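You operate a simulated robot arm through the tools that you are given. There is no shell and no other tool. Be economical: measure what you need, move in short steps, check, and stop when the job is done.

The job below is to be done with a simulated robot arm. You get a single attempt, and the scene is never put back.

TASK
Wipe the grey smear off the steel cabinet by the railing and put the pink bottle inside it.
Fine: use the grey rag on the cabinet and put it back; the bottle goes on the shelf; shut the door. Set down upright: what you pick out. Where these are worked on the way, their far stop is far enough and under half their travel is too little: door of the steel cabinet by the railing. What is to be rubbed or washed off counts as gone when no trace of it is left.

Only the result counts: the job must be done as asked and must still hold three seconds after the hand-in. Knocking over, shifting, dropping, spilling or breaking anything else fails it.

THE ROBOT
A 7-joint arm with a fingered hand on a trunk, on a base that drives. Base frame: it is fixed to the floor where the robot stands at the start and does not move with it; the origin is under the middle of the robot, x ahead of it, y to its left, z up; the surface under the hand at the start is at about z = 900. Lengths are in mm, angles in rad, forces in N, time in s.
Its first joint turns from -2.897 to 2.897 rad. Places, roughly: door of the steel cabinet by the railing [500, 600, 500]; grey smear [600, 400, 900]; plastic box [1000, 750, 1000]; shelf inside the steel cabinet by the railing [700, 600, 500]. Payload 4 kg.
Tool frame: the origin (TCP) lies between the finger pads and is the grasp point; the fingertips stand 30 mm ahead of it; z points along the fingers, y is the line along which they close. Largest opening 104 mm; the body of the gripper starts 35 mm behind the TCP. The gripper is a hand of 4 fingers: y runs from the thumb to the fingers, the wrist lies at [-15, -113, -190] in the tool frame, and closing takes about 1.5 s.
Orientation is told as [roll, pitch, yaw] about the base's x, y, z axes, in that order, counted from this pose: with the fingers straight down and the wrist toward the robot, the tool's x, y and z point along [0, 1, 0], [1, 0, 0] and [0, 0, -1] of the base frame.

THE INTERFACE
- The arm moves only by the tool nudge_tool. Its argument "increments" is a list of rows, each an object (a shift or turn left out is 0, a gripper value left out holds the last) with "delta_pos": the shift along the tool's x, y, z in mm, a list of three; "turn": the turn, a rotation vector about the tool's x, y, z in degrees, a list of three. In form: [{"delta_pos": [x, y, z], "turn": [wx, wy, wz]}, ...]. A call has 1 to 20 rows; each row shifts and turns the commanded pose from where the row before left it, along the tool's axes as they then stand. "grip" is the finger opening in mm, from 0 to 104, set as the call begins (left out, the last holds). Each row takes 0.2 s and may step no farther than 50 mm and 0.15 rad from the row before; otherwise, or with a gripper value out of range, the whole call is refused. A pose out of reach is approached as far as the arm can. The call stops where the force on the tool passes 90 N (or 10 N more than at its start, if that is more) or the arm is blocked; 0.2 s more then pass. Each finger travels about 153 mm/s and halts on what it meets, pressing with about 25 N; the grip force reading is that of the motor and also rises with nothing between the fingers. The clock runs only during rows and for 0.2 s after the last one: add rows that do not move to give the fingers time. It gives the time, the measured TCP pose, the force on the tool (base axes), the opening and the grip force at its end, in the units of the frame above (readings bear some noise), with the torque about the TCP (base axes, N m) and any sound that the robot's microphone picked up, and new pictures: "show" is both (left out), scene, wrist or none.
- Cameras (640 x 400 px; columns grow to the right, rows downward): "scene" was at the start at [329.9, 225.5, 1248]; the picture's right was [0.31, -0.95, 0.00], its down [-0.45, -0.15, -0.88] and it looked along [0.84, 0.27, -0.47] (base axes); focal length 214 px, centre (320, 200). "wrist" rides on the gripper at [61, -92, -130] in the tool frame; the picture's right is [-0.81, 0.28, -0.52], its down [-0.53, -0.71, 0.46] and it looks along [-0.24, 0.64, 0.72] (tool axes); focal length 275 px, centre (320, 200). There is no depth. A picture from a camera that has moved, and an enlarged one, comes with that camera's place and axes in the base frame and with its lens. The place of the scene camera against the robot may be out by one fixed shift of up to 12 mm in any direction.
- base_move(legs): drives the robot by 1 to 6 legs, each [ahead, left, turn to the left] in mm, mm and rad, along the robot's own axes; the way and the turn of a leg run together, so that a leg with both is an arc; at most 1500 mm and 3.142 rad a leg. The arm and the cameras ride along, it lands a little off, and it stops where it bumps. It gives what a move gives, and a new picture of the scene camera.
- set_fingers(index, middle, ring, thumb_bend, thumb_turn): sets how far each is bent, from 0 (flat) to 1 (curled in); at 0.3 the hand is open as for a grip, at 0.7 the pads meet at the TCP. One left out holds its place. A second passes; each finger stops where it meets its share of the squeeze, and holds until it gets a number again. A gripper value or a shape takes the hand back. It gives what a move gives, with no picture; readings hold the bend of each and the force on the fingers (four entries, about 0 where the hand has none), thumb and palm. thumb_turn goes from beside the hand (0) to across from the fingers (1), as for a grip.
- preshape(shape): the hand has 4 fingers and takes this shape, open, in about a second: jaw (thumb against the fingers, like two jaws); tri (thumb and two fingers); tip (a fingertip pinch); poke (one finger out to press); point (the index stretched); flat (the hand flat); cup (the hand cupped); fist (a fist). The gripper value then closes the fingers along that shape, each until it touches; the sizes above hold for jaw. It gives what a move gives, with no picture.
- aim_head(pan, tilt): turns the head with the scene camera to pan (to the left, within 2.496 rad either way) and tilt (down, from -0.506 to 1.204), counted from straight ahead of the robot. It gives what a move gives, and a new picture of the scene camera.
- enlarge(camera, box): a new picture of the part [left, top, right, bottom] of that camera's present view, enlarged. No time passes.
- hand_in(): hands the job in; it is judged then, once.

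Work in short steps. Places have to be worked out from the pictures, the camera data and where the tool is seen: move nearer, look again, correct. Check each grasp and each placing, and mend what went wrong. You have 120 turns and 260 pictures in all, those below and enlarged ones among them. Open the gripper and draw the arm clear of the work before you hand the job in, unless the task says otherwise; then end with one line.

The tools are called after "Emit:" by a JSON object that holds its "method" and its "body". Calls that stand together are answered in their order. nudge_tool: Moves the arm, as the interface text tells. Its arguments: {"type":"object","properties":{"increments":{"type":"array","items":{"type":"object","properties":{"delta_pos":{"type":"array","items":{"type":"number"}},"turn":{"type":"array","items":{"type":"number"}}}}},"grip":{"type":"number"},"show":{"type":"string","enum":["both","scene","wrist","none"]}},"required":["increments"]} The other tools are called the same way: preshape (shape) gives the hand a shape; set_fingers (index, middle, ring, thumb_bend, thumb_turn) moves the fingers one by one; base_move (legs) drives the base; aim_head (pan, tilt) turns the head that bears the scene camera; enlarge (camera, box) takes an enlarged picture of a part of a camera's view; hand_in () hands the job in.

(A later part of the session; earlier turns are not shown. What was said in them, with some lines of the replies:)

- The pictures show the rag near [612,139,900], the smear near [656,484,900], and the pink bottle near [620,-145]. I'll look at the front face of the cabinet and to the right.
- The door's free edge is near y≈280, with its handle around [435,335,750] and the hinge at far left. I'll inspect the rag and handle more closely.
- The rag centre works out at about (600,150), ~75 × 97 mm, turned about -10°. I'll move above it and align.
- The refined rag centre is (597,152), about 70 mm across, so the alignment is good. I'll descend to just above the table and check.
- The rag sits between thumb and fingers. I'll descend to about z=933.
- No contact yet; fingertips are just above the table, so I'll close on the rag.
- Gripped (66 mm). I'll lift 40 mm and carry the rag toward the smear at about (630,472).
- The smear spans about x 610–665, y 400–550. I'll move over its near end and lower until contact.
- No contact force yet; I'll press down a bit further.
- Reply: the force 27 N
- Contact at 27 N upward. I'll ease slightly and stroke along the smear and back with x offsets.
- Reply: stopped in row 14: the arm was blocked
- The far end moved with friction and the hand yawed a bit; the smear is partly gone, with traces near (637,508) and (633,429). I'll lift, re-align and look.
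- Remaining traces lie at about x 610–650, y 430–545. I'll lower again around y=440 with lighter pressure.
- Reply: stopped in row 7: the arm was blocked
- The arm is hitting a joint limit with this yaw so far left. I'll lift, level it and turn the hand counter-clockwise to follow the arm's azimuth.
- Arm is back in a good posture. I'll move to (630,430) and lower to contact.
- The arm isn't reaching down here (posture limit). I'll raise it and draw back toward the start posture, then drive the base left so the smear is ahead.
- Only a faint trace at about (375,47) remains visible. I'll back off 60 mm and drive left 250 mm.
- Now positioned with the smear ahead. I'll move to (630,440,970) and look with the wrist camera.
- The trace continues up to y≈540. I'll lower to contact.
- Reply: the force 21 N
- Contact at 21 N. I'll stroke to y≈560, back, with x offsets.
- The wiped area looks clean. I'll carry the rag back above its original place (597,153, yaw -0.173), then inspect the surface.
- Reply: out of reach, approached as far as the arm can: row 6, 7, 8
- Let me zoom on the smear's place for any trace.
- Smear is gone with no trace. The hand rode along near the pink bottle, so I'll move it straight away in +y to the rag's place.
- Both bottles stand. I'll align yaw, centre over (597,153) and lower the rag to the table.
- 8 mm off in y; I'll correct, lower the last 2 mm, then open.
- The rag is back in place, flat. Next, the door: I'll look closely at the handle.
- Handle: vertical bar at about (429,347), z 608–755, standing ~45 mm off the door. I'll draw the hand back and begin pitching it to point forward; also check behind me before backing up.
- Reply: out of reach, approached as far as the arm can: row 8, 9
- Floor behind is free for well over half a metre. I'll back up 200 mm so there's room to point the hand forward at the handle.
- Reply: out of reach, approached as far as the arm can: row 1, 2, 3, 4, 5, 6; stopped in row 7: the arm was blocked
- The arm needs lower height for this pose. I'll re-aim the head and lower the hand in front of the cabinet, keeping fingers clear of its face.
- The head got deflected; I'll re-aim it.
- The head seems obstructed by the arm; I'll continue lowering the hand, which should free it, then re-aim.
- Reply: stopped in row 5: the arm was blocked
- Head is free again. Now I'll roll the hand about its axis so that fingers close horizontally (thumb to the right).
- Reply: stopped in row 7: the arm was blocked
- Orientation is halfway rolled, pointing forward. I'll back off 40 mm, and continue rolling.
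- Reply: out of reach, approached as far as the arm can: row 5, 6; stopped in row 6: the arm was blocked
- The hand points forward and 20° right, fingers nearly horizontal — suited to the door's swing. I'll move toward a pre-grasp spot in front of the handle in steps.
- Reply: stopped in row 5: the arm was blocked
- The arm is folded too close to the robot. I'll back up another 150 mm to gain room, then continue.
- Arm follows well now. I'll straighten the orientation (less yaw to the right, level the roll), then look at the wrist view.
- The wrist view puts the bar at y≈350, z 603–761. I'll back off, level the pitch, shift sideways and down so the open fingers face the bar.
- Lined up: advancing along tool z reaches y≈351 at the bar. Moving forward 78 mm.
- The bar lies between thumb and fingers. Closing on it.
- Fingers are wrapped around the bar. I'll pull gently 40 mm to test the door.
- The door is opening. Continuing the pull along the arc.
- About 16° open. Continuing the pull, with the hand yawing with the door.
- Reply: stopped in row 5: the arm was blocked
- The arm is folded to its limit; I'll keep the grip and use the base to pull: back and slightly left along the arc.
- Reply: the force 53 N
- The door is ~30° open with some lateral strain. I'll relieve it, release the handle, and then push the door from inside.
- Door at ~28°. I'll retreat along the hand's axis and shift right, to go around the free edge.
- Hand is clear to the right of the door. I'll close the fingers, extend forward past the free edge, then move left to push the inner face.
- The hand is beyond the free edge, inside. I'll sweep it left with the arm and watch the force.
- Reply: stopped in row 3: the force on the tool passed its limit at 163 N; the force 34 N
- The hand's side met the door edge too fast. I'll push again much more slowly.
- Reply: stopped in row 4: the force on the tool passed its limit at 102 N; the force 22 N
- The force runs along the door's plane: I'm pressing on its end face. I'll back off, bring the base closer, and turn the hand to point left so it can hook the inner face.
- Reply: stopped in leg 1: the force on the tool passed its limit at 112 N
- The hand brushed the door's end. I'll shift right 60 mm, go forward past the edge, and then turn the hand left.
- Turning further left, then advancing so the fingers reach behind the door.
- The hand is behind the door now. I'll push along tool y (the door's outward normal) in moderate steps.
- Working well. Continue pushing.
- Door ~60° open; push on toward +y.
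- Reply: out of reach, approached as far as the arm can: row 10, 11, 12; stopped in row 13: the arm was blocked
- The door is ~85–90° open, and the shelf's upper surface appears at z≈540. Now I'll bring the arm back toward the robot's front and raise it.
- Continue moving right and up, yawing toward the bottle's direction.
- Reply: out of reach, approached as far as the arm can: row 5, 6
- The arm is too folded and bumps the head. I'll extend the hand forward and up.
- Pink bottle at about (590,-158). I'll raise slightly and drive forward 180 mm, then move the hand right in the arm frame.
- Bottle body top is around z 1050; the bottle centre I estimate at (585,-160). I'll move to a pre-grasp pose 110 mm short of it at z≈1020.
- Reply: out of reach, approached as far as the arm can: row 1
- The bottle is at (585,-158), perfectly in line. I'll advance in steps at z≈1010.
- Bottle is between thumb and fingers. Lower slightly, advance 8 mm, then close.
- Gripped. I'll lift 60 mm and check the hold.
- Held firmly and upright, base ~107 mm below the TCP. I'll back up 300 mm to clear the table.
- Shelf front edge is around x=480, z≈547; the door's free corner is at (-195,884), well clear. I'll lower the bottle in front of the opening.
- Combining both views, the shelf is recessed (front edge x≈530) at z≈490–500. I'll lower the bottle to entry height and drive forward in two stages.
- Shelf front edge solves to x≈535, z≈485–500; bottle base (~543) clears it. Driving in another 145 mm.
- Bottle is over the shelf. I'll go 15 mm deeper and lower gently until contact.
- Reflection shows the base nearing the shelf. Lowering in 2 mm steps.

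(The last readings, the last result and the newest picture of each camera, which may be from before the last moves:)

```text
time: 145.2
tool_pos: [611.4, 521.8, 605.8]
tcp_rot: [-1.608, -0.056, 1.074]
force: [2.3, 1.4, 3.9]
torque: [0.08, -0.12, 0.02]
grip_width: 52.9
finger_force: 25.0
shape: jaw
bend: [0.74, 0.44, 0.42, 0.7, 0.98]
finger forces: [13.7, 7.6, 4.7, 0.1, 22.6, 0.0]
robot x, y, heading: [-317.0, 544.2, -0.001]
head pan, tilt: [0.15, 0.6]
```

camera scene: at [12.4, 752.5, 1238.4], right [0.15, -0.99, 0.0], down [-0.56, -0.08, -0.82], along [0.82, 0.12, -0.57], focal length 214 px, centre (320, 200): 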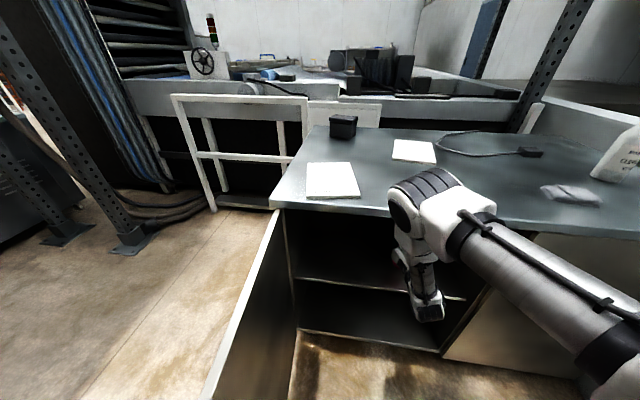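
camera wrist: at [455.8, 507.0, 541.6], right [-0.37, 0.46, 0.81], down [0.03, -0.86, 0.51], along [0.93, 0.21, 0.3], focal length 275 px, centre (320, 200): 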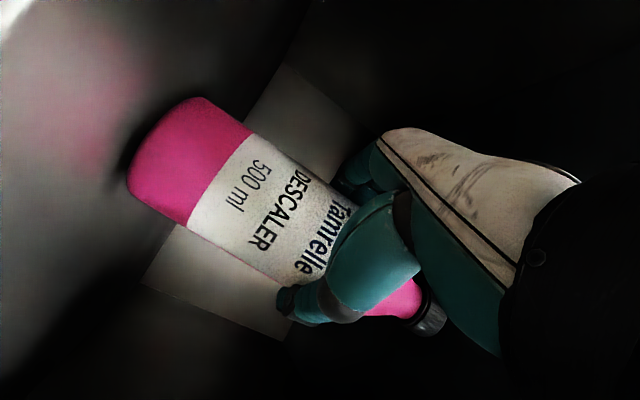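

Contact made (upward ~10 N). I'll release, wait, then view.

Emit:
{"method": "nudge_tool", "body": {"increments": [{"delta_pos": [-1, 0, 0]}, {}, {}, {}, {}, {}], "grip": 104, "show": "wrist"}}

```text
time: 146.6
tool_pos: [609.7, 523.1, 605.5]
tcp_rot: [-1.607, -0.054, 1.072]
force: [-0.1, 0.7, 0.0]
torque: [-0.02, 0.03, 0.02]
grip_width: 103.7
finger_force: 0.1
shape: jaw
bend: [0.3, 0.3, 0.3, 0.3, 0.98]
finger forces: [0.0, 0.1, 0.0, 0.0, 0.0, 0.0]
robot x, y, heading: [-318.2, 544.4, -0.001]
head pan, tilt: [0.15, 0.6]
camera wrist: at [456.2, 506.6, 536.1], right [-0.37, 0.46, 0.81], down [0.03, -0.86, 0.51], along [0.93, 0.21, 0.3], focal length 275 px, centre (320, 200)
```

wrist: 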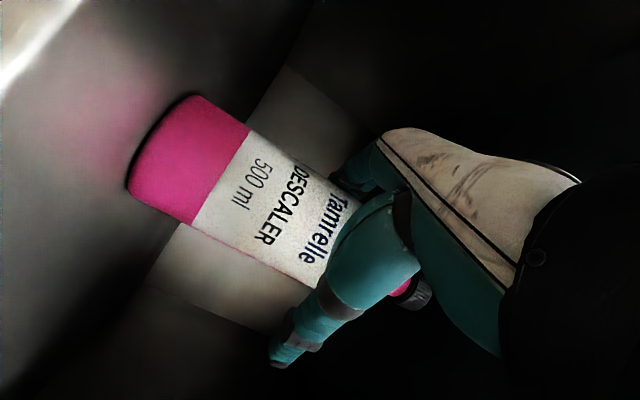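

Released and standing. I'll withdraw straight back along the hand axis.

Emit:
{"method": "nudge_tool", "body": {"increments": [{"delta_pos": [0, 0, -10]}, {"delta_pos": [0, 0, -20]}, {"delta_pos": [0, 0, -30]}, {"delta_pos": [0, 0, -40]}, {"delta_pos": [0, 0, -40]}, {}], "show": "wrist"}}

```text
time: 147.9
tool_pos: [490.2, 590.6, 601.7]
tcp_rot: [-1.605, -0.054, 1.074]
force: [0.0, -0.4, 0.0]
torque: [0.01, -0.02, -0.02]
grip_width: 103.7
finger_force: 0.0
shape: jaw
bend: [0.3, 0.3, 0.3, 0.3, 0.98]
finger forces: [0.0, 0.1, 0.0, 0.1, 0.0, 0.1]
robot x, y, heading: [-317.5, 540.4, 0.001]
head pan, tilt: [0.15, 0.6]
camera wrist: at [333.4, 573.9, 531.7], right [-0.37, 0.46, 0.81], down [0.03, -0.86, 0.51], along [0.93, 0.21, 0.3], focal length 275 px, centre (320, 200)
```

wrist: 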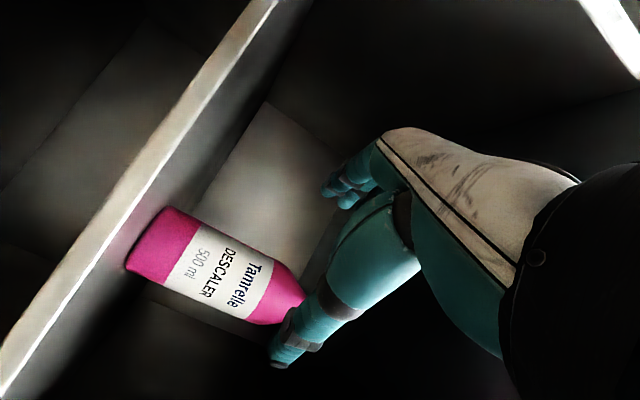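

The bottle stands well on the shelf. I'll back out with the base.

Emit:
{"method": "base_move", "body": {"legs": [[-350, 0, 0], [-230, 0, 0]]}}

Emit:
{"method": "enlarge", "body": {"camera": "scene", "box": [260, 100, 460, 260]}}

```text
time: 151.6
tool_pos: [-93.7, 590.6, 601.7]
tcp_rot: [-1.605, -0.054, 1.073]
force: [-0.7, -1.2, -1.0]
torque: [-0.01, 0.02, 0.0]
grip_width: 103.7
finger_force: 0.0
shape: jaw
bend: [0.3, 0.3, 0.3, 0.3, 0.98]
finger forces: [0.1, 0.1, 0.1, 0.0, 0.0, 0.0]
robot x, y, heading: [-898.5, 544.6, 0.003]
head pan, tilt: [0.15, 0.6]
camera scene: at [-568.6, 753.2, 1238.5], right [0.15, -0.99, 0.0], down [-0.56, -0.08, -0.82], along [0.82, 0.12, -0.57], focal length 214 px, centre (320, 200)
```

scene: 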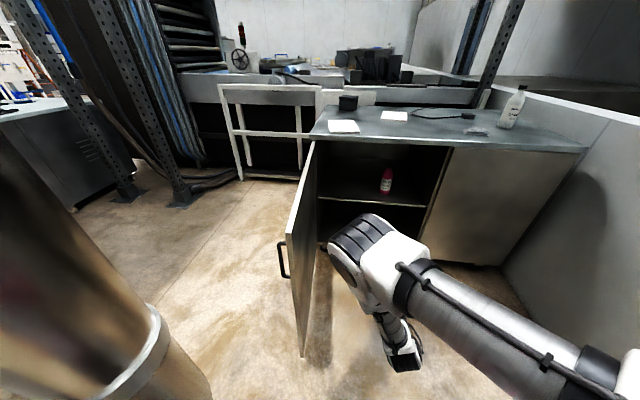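

```text
2.50 times, centred on (360, 180) of scene
camera zoom: at [-568.6, 753.2, 1238.5], right [0.15, -0.99, 0.0], down [-0.56, -0.08, -0.82], along [0.82, 0.12, -0.57], focal length 536 px, centre (220, 250)
```

zoom: 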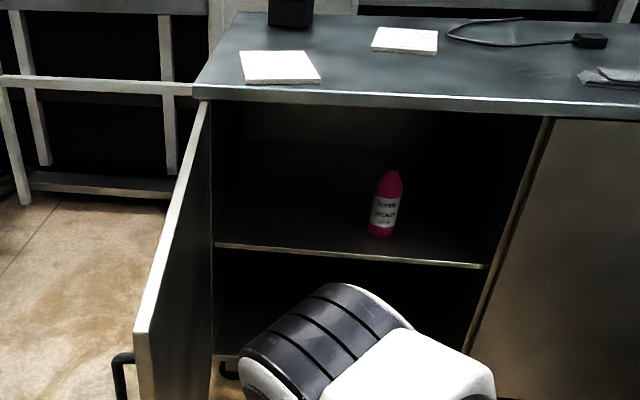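

The bottle is upright on the shelf, door still ~84° open. To close it, I'll raise the hand above handle height, yaw it left, and back up to go around the door's free edge.

Emit:
{"method": "nudge_tool", "body": {"increments": [{"delta_pos": [-40, 0, 0]}, {"delta_pos": [-45, 0, 0]}, {"delta_pos": [-45, 0, 0]}, {"delta_pos": [-45, 0, 0]}, {"delta_pos": [-40, 0, 0]}, {"turn": [-8, 0, 0]}, {"turn": [-8, 0, 0]}, {"turn": [-8, 0, 0]}, {"turn": [-8, 0, 0]}, {"turn": [-8, 0, 0]}, {"turn": [-8, 0, 0]}, {"turn": [-6, 0, 0]}, {}], "grip": 0, "show": "none"}}

Emit:
{"method": "base_move", "body": {"legs": [[-200, 0, 0]]}}

```text
time: 154.3
tool_pos: [-62.7, 669.9, 827.5]
tcp_rot: [-1.653, -0.018, 2.004]
force: [0.1, 0.2, 0.4]
torque: [-0.03, 0.03, 0.0]
grip_width: 0.1
finger_force: 25.2
shape: jaw
bend: [0.7, 0.7, 0.7, 0.46, 1.0]
finger forces: [0.0, 0.1, 0.2, 0.0, 0.0, 0.0]
out of reach, approached as far as the arm can: row 11, 12
robot x, y, heading: [-900.7, 542.7, -0.003]
head pan, tilt: [0.15, 0.6]
```

```text
time: 155.9
tool_pos: [-260.6, 669.4, 826.7]
tcp_rot: [-1.652, -0.017, 2.001]
force: [0.6, 0.1, -0.1]
torque: [0.02, 0.03, 0.0]
grip_width: 0.1
finger_force: 24.9
shape: jaw
bend: [0.7, 0.7, 0.7, 0.46, 1.0]
finger forces: [0.0, 0.0, 0.0, 0.0, 0.1, 0.0]
robot x, y, heading: [-1096.9, 545.1, -0.0]
head pan, tilt: [0.15, 0.6]
camera scene: at [-767.7, 754.1, 1238.3], right [0.15, -0.99, 0.0], down [-0.56, -0.08, -0.83], along [0.82, 0.12, -0.56], focal length 214 px, centre (320, 200)
```

scene: 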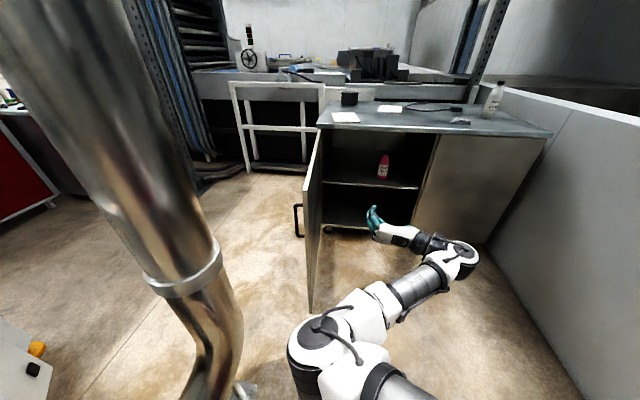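

The route left of the door's edge is free (pipe stands at about (-505,1095)). I'll move the hand left to y≈970.

Emit:
{"method": "nudge_tool", "body": {"increments": [{"delta_pos": [0, 40, 10]}, {"delta_pos": [0, 40, 10]}, {"delta_pos": [0, 40, 10]}, {"delta_pos": [0, 40, 12]}, {"delta_pos": [0, 40, 12]}, {"delta_pos": [0, 40, 14]}, {"delta_pos": [0, 40, 16]}, {}], "show": "scene"}}

```text
time: 157.7
tool_pos: [-301.5, 956.7, 838.0]
tcp_rot: [-1.649, -0.018, 2.003]
force: [-0.4, -0.3, 0.0]
torque: [-0.01, 0.03, 0.03]
grip_width: 0.0
finger_force: 25.3
shape: jaw
bend: [0.7, 0.7, 0.7, 0.46, 1.0]
finger forces: [0.0, 0.0, 0.0, 0.1, 0.0, 0.0]
robot x, y, heading: [-1099.2, 540.6, 0.003]
head pan, tilt: [0.15, 0.6]
camera scene: at [-767.6, 753.4, 1238.4], right [0.15, -0.99, 0.0], down [-0.56, -0.08, -0.83], along [0.82, 0.12, -0.57], focal length 214 px, centre (320, 200)
```

scene: 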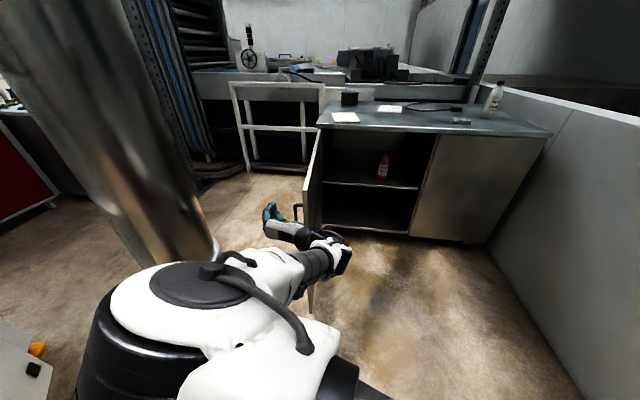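

The hand is left of the door's edge. Advance ~115 mm forward along the outer face and lower a bit.

Emit:
{"method": "nudge_tool", "body": {"increments": [{"delta_pos": [8, -15, 34]}, {"delta_pos": [8, -15, 34]}, {"delta_pos": [6, -15, 34]}, {}]}}

```text
time: 158.7
tool_pos: [-188.0, 959.0, 824.2]
tcp_rot: [-1.651, -0.017, 2.003]
force: [0.4, -0.5, -0.1]
torque: [0.0, 0.01, 0.01]
grip_width: 0.1
finger_force: 25.4
shape: jaw
bend: [0.7, 0.7, 0.7, 0.46, 1.0]
finger forces: [0.0, 0.1, 0.1, 0.0, 0.1, 0.1]
robot x, y, heading: [-1098.0, 543.6, 0.005]
head pan, tilt: [0.15, 0.6]
camera scene: at [-767.6, 753.3, 1238.4], right [0.15, -0.99, 0.0], down [-0.56, -0.08, -0.82], along [0.82, 0.12, -0.57], focal length 214 px, centre (320, 200)
camera wrist: at [-263.5, 825.3, 751.9], right [-0.64, -0.01, 0.77], down [0.68, -0.49, 0.55], along [0.37, 0.87, 0.31], focal length 275 px, centre (320, 200)
```

scene: 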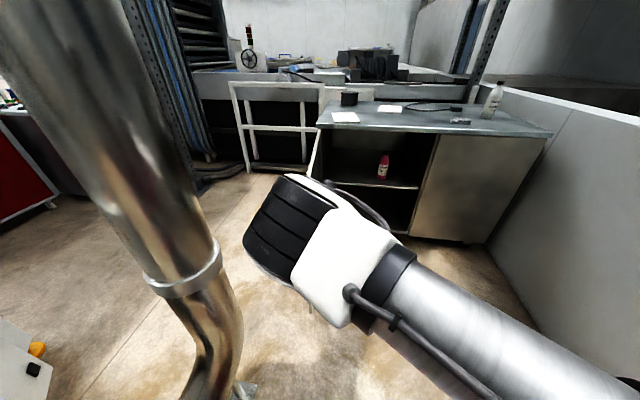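
wrist: 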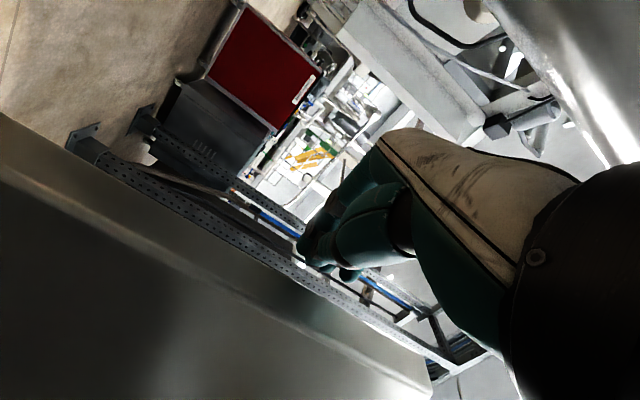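

Fingers are past the edge on the outer side. Push slowly along -tool y (toward closing).

Emit:
{"method": "nudge_tool", "body": {"increments": [{"delta_pos": [0, -15, 0]}, {"delta_pos": [0, -12, 0]}, {"delta_pos": [0, -12, 0]}, {"delta_pos": [0, -12, 0]}, {"delta_pos": [0, -12, 0]}, {"delta_pos": [0, -12, 0]}, {"delta_pos": [0, -12, 0]}, {"delta_pos": [0, -12, 0]}, {"delta_pos": [0, -12, 0]}, {"delta_pos": [0, -12, 0]}, {"delta_pos": [0, -12, 0]}, {"delta_pos": [0, -12, 0]}, {"delta_pos": [0, -12, 0]}, {"delta_pos": [0, -12, 0]}, {"delta_pos": [0, -12, 0]}, {}], "show": "scene"}}

```text
time: 162.1
tool_pos: [-111.4, 793.8, 820.7]
tcp_rot: [-1.65, -0.019, 2.003]
force: [-0.1, -0.3, 0.2]
torque: [0.06, -0.04, -0.02]
grip_width: 0.0
finger_force: 24.5
shape: jaw
bend: [0.7, 0.7, 0.7, 0.46, 1.0]
finger forces: [0.0, 0.0, 0.0, 0.0, 0.0, 0.0]
robot x, y, heading: [-1098.7, 544.5, -0.003]
head pan, tilt: [0.15, 0.6]
camera scene: at [-767.5, 753.3, 1238.4], right [0.15, -0.99, 0.0], down [-0.56, -0.08, -0.82], along [0.82, 0.12, -0.57], focal length 214 px, centre (320, 200)
```

scene: 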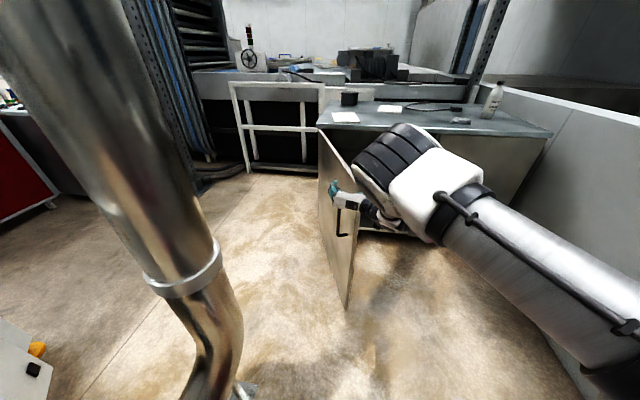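

Door is closing well (~60°). Continue, adding forward motion.

Emit:
{"method": "nudge_tool", "body": {"increments": [{"delta_pos": [0, -14, 4]}, {"delta_pos": [0, -14, 4]}, {"delta_pos": [0, -14, 4]}, {"delta_pos": [0, -14, 4]}, {"delta_pos": [0, -14, 5]}, {"delta_pos": [0, -14, 5]}, {"delta_pos": [0, -14, 5]}, {"delta_pos": [0, -14, 5]}, {"delta_pos": [0, -14, 6]}, {"delta_pos": [0, -14, 6]}, {"delta_pos": [0, -14, 6]}, {"delta_pos": [0, -14, 6]}, {"delta_pos": [0, -14, 6]}, {"delta_pos": [0, -14, 6]}, {}], "show": "scene"}}

```text
time: 163.1
tool_pos: [-81.1, 746.3, 818.3]
tcp_rot: [-1.645, -0.017, 1.997]
force: [-44.7, -20.4, 18.0]
torque: [-1.61, 0.8, -2.73]
grip_width: 0.4
finger_force: 25.2
shape: jaw
bend: [0.7, 0.7, 0.7, 0.46, 1.0]
finger forces: [0.0, 0.0, 0.0, 0.1, 0.0, 3.4]
robot x, y, heading: [-1099.3, 543.1, -0.002]
head pan, tilt: [0.15, 0.6]
stopped in row 4: the force on the tool passed its limit at 100 N (the readings are from after the stop); the commanded pose is now the measured one
camera scene: at [-770.3, 751.7, 1238.9], right [0.15, -0.99, 0.0], down [-0.56, -0.08, -0.83], along [0.82, 0.12, -0.56], focal length 214 px, centre (320, 200)
```

scene: 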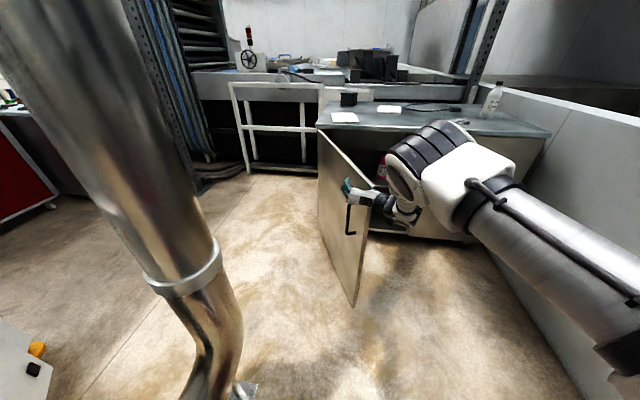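

The hand's palm/camera is now bearing on the door's end face. I'll back off, go fully to the outer side, and re-orient to push with the closed fingertips.

Emit:
{"method": "nudge_tool", "body": {"increments": [{"delta_pos": [0, 5, -15]}, {"delta_pos": [0, 30, -30]}, {"delta_pos": [0, 40, -30]}, {"delta_pos": [0, 40, -10]}, {"turn": [8, 0, 0]}, {"turn": [8, 0, 0]}, {"turn": [8, 0, 0]}, {"turn": [8, 0, 0]}, {"turn": [8, 0, 0]}, {"turn": [8, 0, 0]}, {}], "show": "scene"}}

```text
time: 165.5
tool_pos: [-204.8, 817.5, 813.5]
tcp_rot: [-1.607, -0.067, 1.162]
force: [0.2, 0.4, 0.2]
torque: [-0.04, 0.0, 0.0]
grip_width: 0.1
finger_force: 24.7
shape: jaw
bend: [0.7, 0.7, 0.7, 0.46, 1.0]
finger forces: [0.0, 0.0, 0.1, 0.0, 0.0, 0.1]
robot x, y, heading: [-1099.1, 545.2, -0.002]
head pan, tilt: [0.15, 0.6]
camera scene: at [-768.5, 752.5, 1238.4], right [0.15, -0.99, 0.0], down [-0.56, -0.08, -0.82], along [0.82, 0.12, -0.57], focal length 214 px, centre (320, 200)
```

scene: 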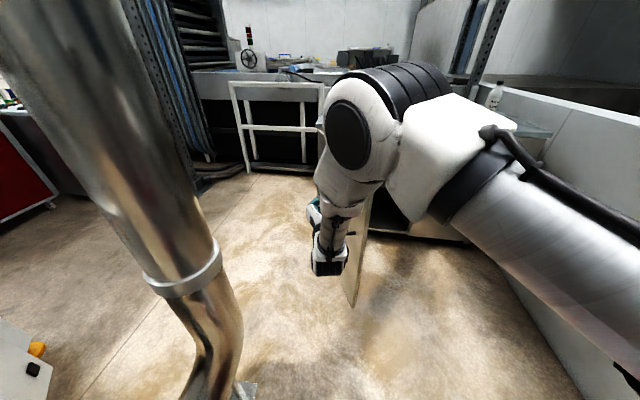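

The hand is now on the outer side, aimed at the door above handle height. I'll use the base to push along the closing arc, first to contact and a little beyond.

Emit:
{"method": "base_move", "body": {"legs": [[160, -52, 0], [30, -20, 0], [70, -90, 0]]}}

```text
time: 168.3
tool_pos: [56.7, 654.5, 812.8]
tcp_rot: [-1.607, -0.066, 1.162]
force: [-0.6, 0.4, 0.1]
torque: [0.0, -0.03, 0.0]
grip_width: 0.0
finger_force: 25.0
shape: jaw
bend: [0.7, 0.7, 0.7, 0.47, 1.0]
finger forces: [0.0, 0.0, 0.0, 0.0, 0.1, 0.0]
robot x, y, heading: [-834.4, 379.7, -0.001]
head pan, tilt: [0.15, 0.6]
camera scene: at [-506.9, 590.1, 1238.4], right [0.15, -0.99, 0.0], down [-0.56, -0.08, -0.82], along [0.82, 0.12, -0.57], focal length 214 px, centre (320, 200)
```

scene: 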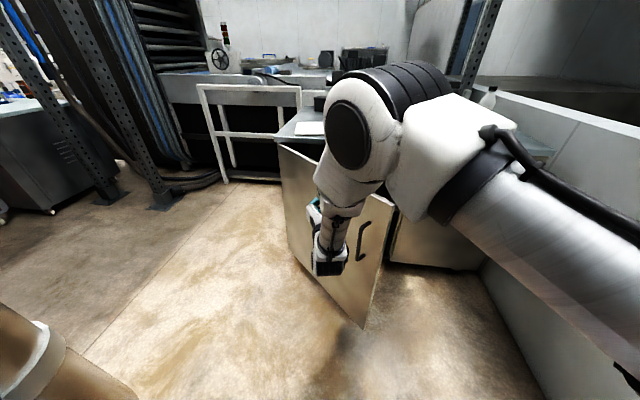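

Closing nicely (~45°). Continue.

Emit:
{"method": "base_move", "body": {"legs": [[95, -85, 0], [110, -58, 0]]}}

```text
time: 170.4
tool_pos: [260.4, 513.4, 811.5]
tcp_rot: [-1.607, -0.067, 1.165]
force: [0.2, 0.1, 0.1]
torque: [0.01, -0.03, 0.02]
grip_width: 0.1
finger_force: 24.7
shape: jaw
bend: [0.7, 0.7, 0.7, 0.47, 1.0]
finger forces: [0.0, 0.0, 0.0, 0.0, 0.0, 0.0]
robot x, y, heading: [-636.2, 234.1, -0.003]
head pan, tilt: [0.15, 0.6]
camera scene: at [-302.9, 447.4, 1238.4], right [0.15, -0.99, 0.0], down [-0.56, -0.09, -0.82], along [0.82, 0.12, -0.57], focal length 214 px, centre (320, 200)
```

scene: 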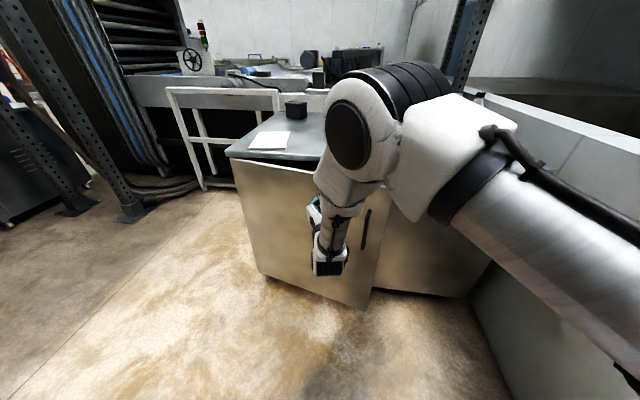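

About 20° left. Another 100 mm with the base, then finishing gently with the arm.

Emit:
{"method": "base_move", "body": {"legs": [[100, -20, 0]]}}

Emit:
{"method": "nudge_tool", "body": {"increments": [{"delta_pos": [0, 4, 10]}, {"delta_pos": [0, 4, 10]}, {"delta_pos": [0, 4, 10]}, {"delta_pos": [0, 4, 10]}, {"delta_pos": [0, 4, 10]}, {"delta_pos": [0, 4, 10]}, {}]}}

```text
time: 171.6
tool_pos: [360.9, 492.7, 812.1]
tcp_rot: [-1.609, -0.066, 1.165]
force: [-0.1, 0.7, 0.5]
torque: [-0.01, -0.01, -0.03]
grip_width: 0.0
finger_force: 24.5
shape: jaw
bend: [0.7, 0.7, 0.7, 0.47, 1.0]
finger forces: [0.0, 0.1, 0.0, 0.0, 0.0, 0.1]
robot x, y, heading: [-534.0, 215.5, 0.002]
head pan, tilt: [0.15, 0.6]
camera scene: at [-202.3, 427.2, 1238.4], right [0.15, -0.99, 0.0], down [-0.56, -0.08, -0.82], along [0.82, 0.12, -0.57], focal length 214 px, centre (320, 200)
```

scene: 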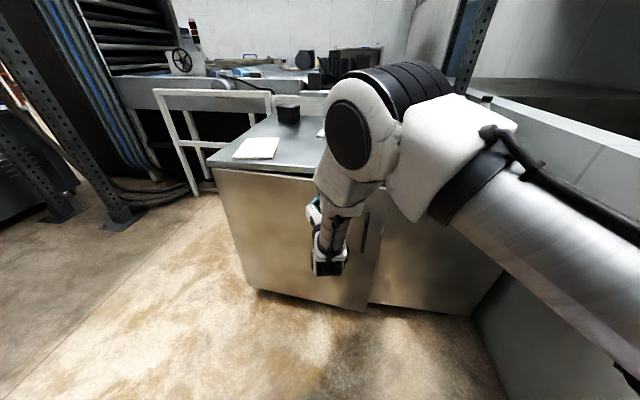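

```text
time: 173.2
tool_pos: [425.9, 491.1, 816.8]
tcp_rot: [-1.608, -0.065, 1.163]
force: [0.1, -0.9, 0.6]
torque: [0.02, 0.01, -0.03]
grip_width: 0.1
finger_force: 25.0
shape: jaw
bend: [0.7, 0.7, 0.7, 0.47, 1.0]
finger forces: [0.1, 0.0, 0.0, 0.0, 0.0, 0.0]
robot x, y, heading: [-529.3, 219.2, -0.001]
head pan, tilt: [0.15, 0.6]
camera scene: at [-202.3, 427.3, 1238.4], right [0.15, -0.99, 0.0], down [-0.56, -0.08, -0.82], along [0.82, 0.12, -0.57], focal length 214 px, centre (320, 200)
camera wrist: at [274.0, 461.5, 745.9], right [-0.41, 0.42, 0.81], down [0.1, -0.86, 0.5], along [0.9, 0.29, 0.31], focal length 275 px, centre (320, 200)
```

scene: 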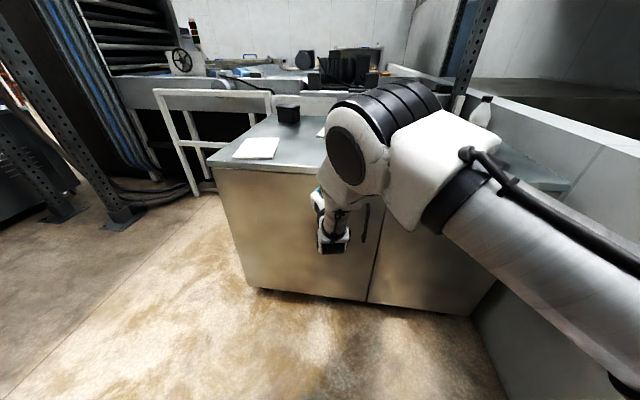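
wrist: 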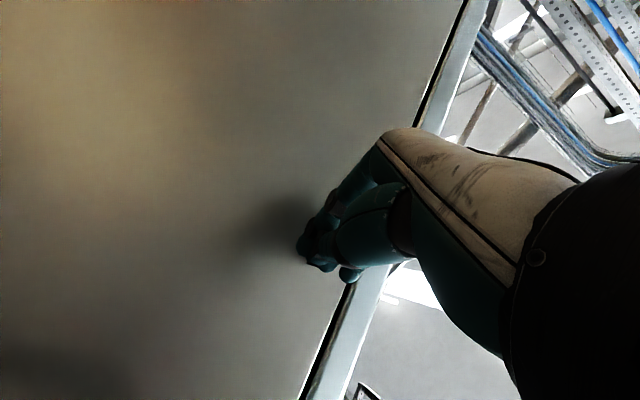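

Nearly shut. Press on in small steps until it bears firmly.

Emit:
{"method": "nudge_tool", "body": {"increments": [{"delta_pos": [0, 2, 5]}, {"delta_pos": [0, 2, 5]}, {"delta_pos": [0, 2, 5]}, {"delta_pos": [0, 2, 4]}, {"delta_pos": [0, 1, 3]}, {"delta_pos": [0, 1, 3]}, {}], "show": "none"}}

```text
time: 174.8
tool_pos: [446.2, 496.3, 817.2]
tcp_rot: [-1.601, -0.067, 1.17]
force: [-82.2, 13.1, 0.7]
torque: [0.08, -0.03, -0.7]
grip_width: 0.0
finger_force: 25.2
shape: jaw
bend: [0.7, 0.7, 0.7, 0.47, 1.0]
finger forces: [80.6, 0.1, 0.0, 0.1, 0.0, 0.0]
robot x, y, heading: [-532.9, 217.9, 0.001]
head pan, tilt: [0.15, 0.6]
```

The door bears against its stop (82 N). I'll back the arm off along its axis, retreat with the base, and check everything.

Emit:
{"method": "nudge_tool", "body": {"increments": [{"delta_pos": [0, 0, -10]}, {"delta_pos": [0, 0, -20]}, {"delta_pos": [0, 0, -20]}, {}], "grip": 104, "show": "none"}}

Emit:
{"method": "base_move", "body": {"legs": [[-250, 0, 0]]}}

Emit:
{"method": "nudge_tool", "body": {"increments": [{"delta_pos": [10, -30, 10]}, {"delta_pos": [30, -30, 10]}, {"delta_pos": [30, -30, 10]}, {"delta_pos": [30, -30, 10]}, {"delta_pos": [30, 0, 10]}, {}]}}

```text
time: 175.8
tool_pos: [408.1, 509.7, 816.0]
tcp_rot: [-1.608, -0.067, 1.162]
force: [0.9, -0.4, 0.7]
torque: [0.0, -0.03, -0.02]
grip_width: 103.4
finger_force: 0.1
shape: jaw
bend: [0.3, 0.3, 0.3, 0.3, 0.98]
finger forces: [0.0, 0.0, 0.0, 0.0, 0.0, 0.0]
robot x, y, heading: [-532.6, 215.2, -0.003]
head pan, tilt: [0.15, 0.6]
```

```text
time: 177.6
tool_pos: [156.8, 509.2, 815.9]
tcp_rot: [-1.607, -0.065, 1.164]
force: [0.3, -0.1, -0.8]
torque: [-0.01, -0.01, -0.01]
grip_width: 103.3
finger_force: 0.0
shape: jaw
bend: [0.3, 0.3, 0.3, 0.3, 0.98]
finger forces: [0.0, 0.0, 0.0, 0.0, 0.1, 0.0]
robot x, y, heading: [-782.5, 217.2, 0.0]
head pan, tilt: [0.15, 0.6]
camera scene: at [-452.3, 427.2, 1238.4], right [0.15, -0.99, 0.0], down [-0.56, -0.08, -0.82], along [0.82, 0.12, -0.57], focal length 214 px, centre (320, 200)
```

scene: 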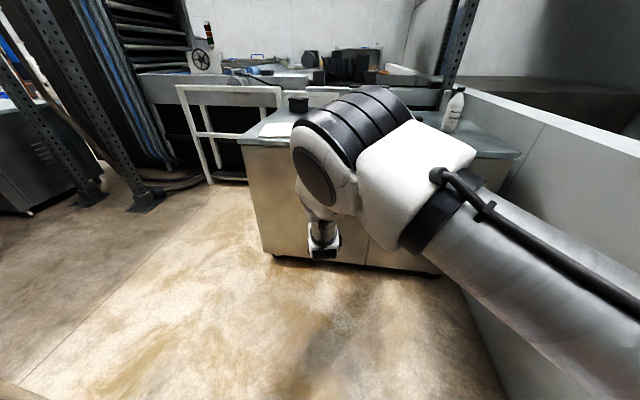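

```text
time: 179.0
tool_pos: [162.5, 385.9, 680.0]
tcp_rot: [-1.609, -0.067, 1.165]
force: [0.7, 0.0, -1.0]
torque: [-0.01, -0.02, 0.0]
grip_width: 103.8
finger_force: 0.0
shape: jaw
bend: [0.3, 0.3, 0.3, 0.3, 0.98]
finger forces: [0.0, 0.1, 0.0, 0.1, 0.0, 0.1]
robot x, y, heading: [-779.0, 216.4, -0.004]
head pan, tilt: [0.15, 0.6]
camera scene: at [-452.3, 427.1, 1238.4], right [0.15, -0.99, 0.0], down [-0.56, -0.08, -0.82], along [0.82, 0.12, -0.57], focal length 214 px, centre (320, 200)
camera wrist: at [10.5, 356.6, 609.1], right [-0.41, 0.42, 0.81], down [0.1, -0.86, 0.5], along [0.9, 0.29, 0.31], focal length 275 px, centre (320, 200)
```

scene: 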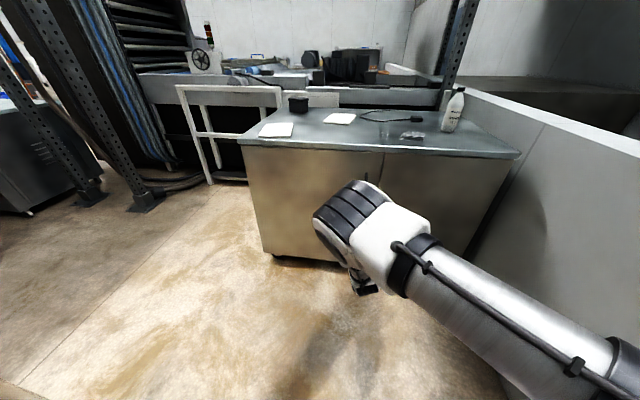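
wrist: 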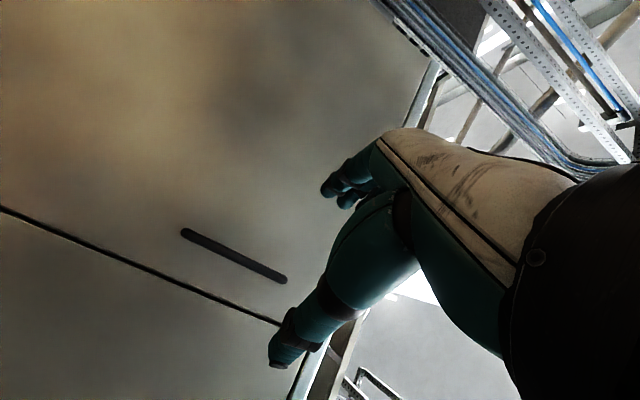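

The door looks flush. A last zoom on the door seam and tabletop.

Emit:
{"method": "enlarge", "body": {"camera": "scene", "box": [230, 90, 530, 270]}}

Emit:
{"method": "enlarge", "body": {"camera": "wrist", "box": [100, 180, 340, 340]}}

```text
2.13 times, centred on (380, 180) of scene
camera zoom: at [-452.3, 427.1, 1238.4], right [0.15, -0.99, 0.0], down [-0.56, -0.08, -0.82], along [0.82, 0.12, -0.57], focal length 458 px, centre (192, 243)
```

zoom: 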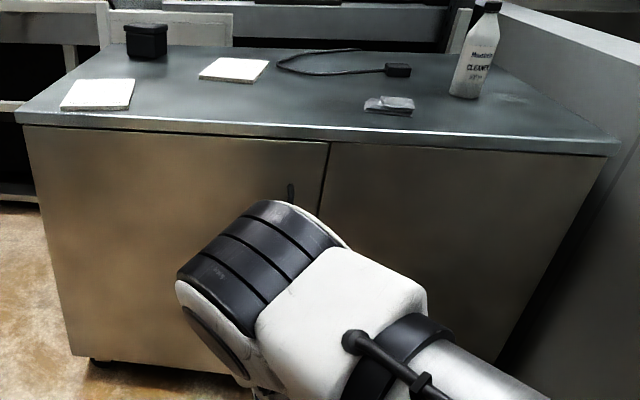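

```text
2.50 times, centred on (220, 260) of wrist
camera zoom: at [10.5, 356.6, 609.1], right [-0.41, 0.42, 0.81], down [0.1, -0.86, 0.5], along [0.9, 0.29, 0.31], focal length 688 px, centre (570, 50)
```

zoom: 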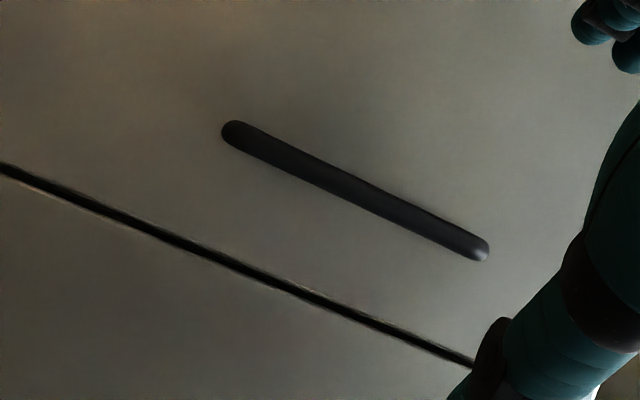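

The door is flush, the tabletop is clean, the rag is back in place and flat, the bottle was left standing on the shelf, and the hand is open and clear. Handing in.

Emit:
{"method": "hand_in", "body": {}}

```text
The job is handed in.
```

I wiped the grey smear off the steel cabinet, put the rag back where it was, stood the pink bottle upright on the shelf inside, and shut the door. In the last pictures no trace of the smear showed.
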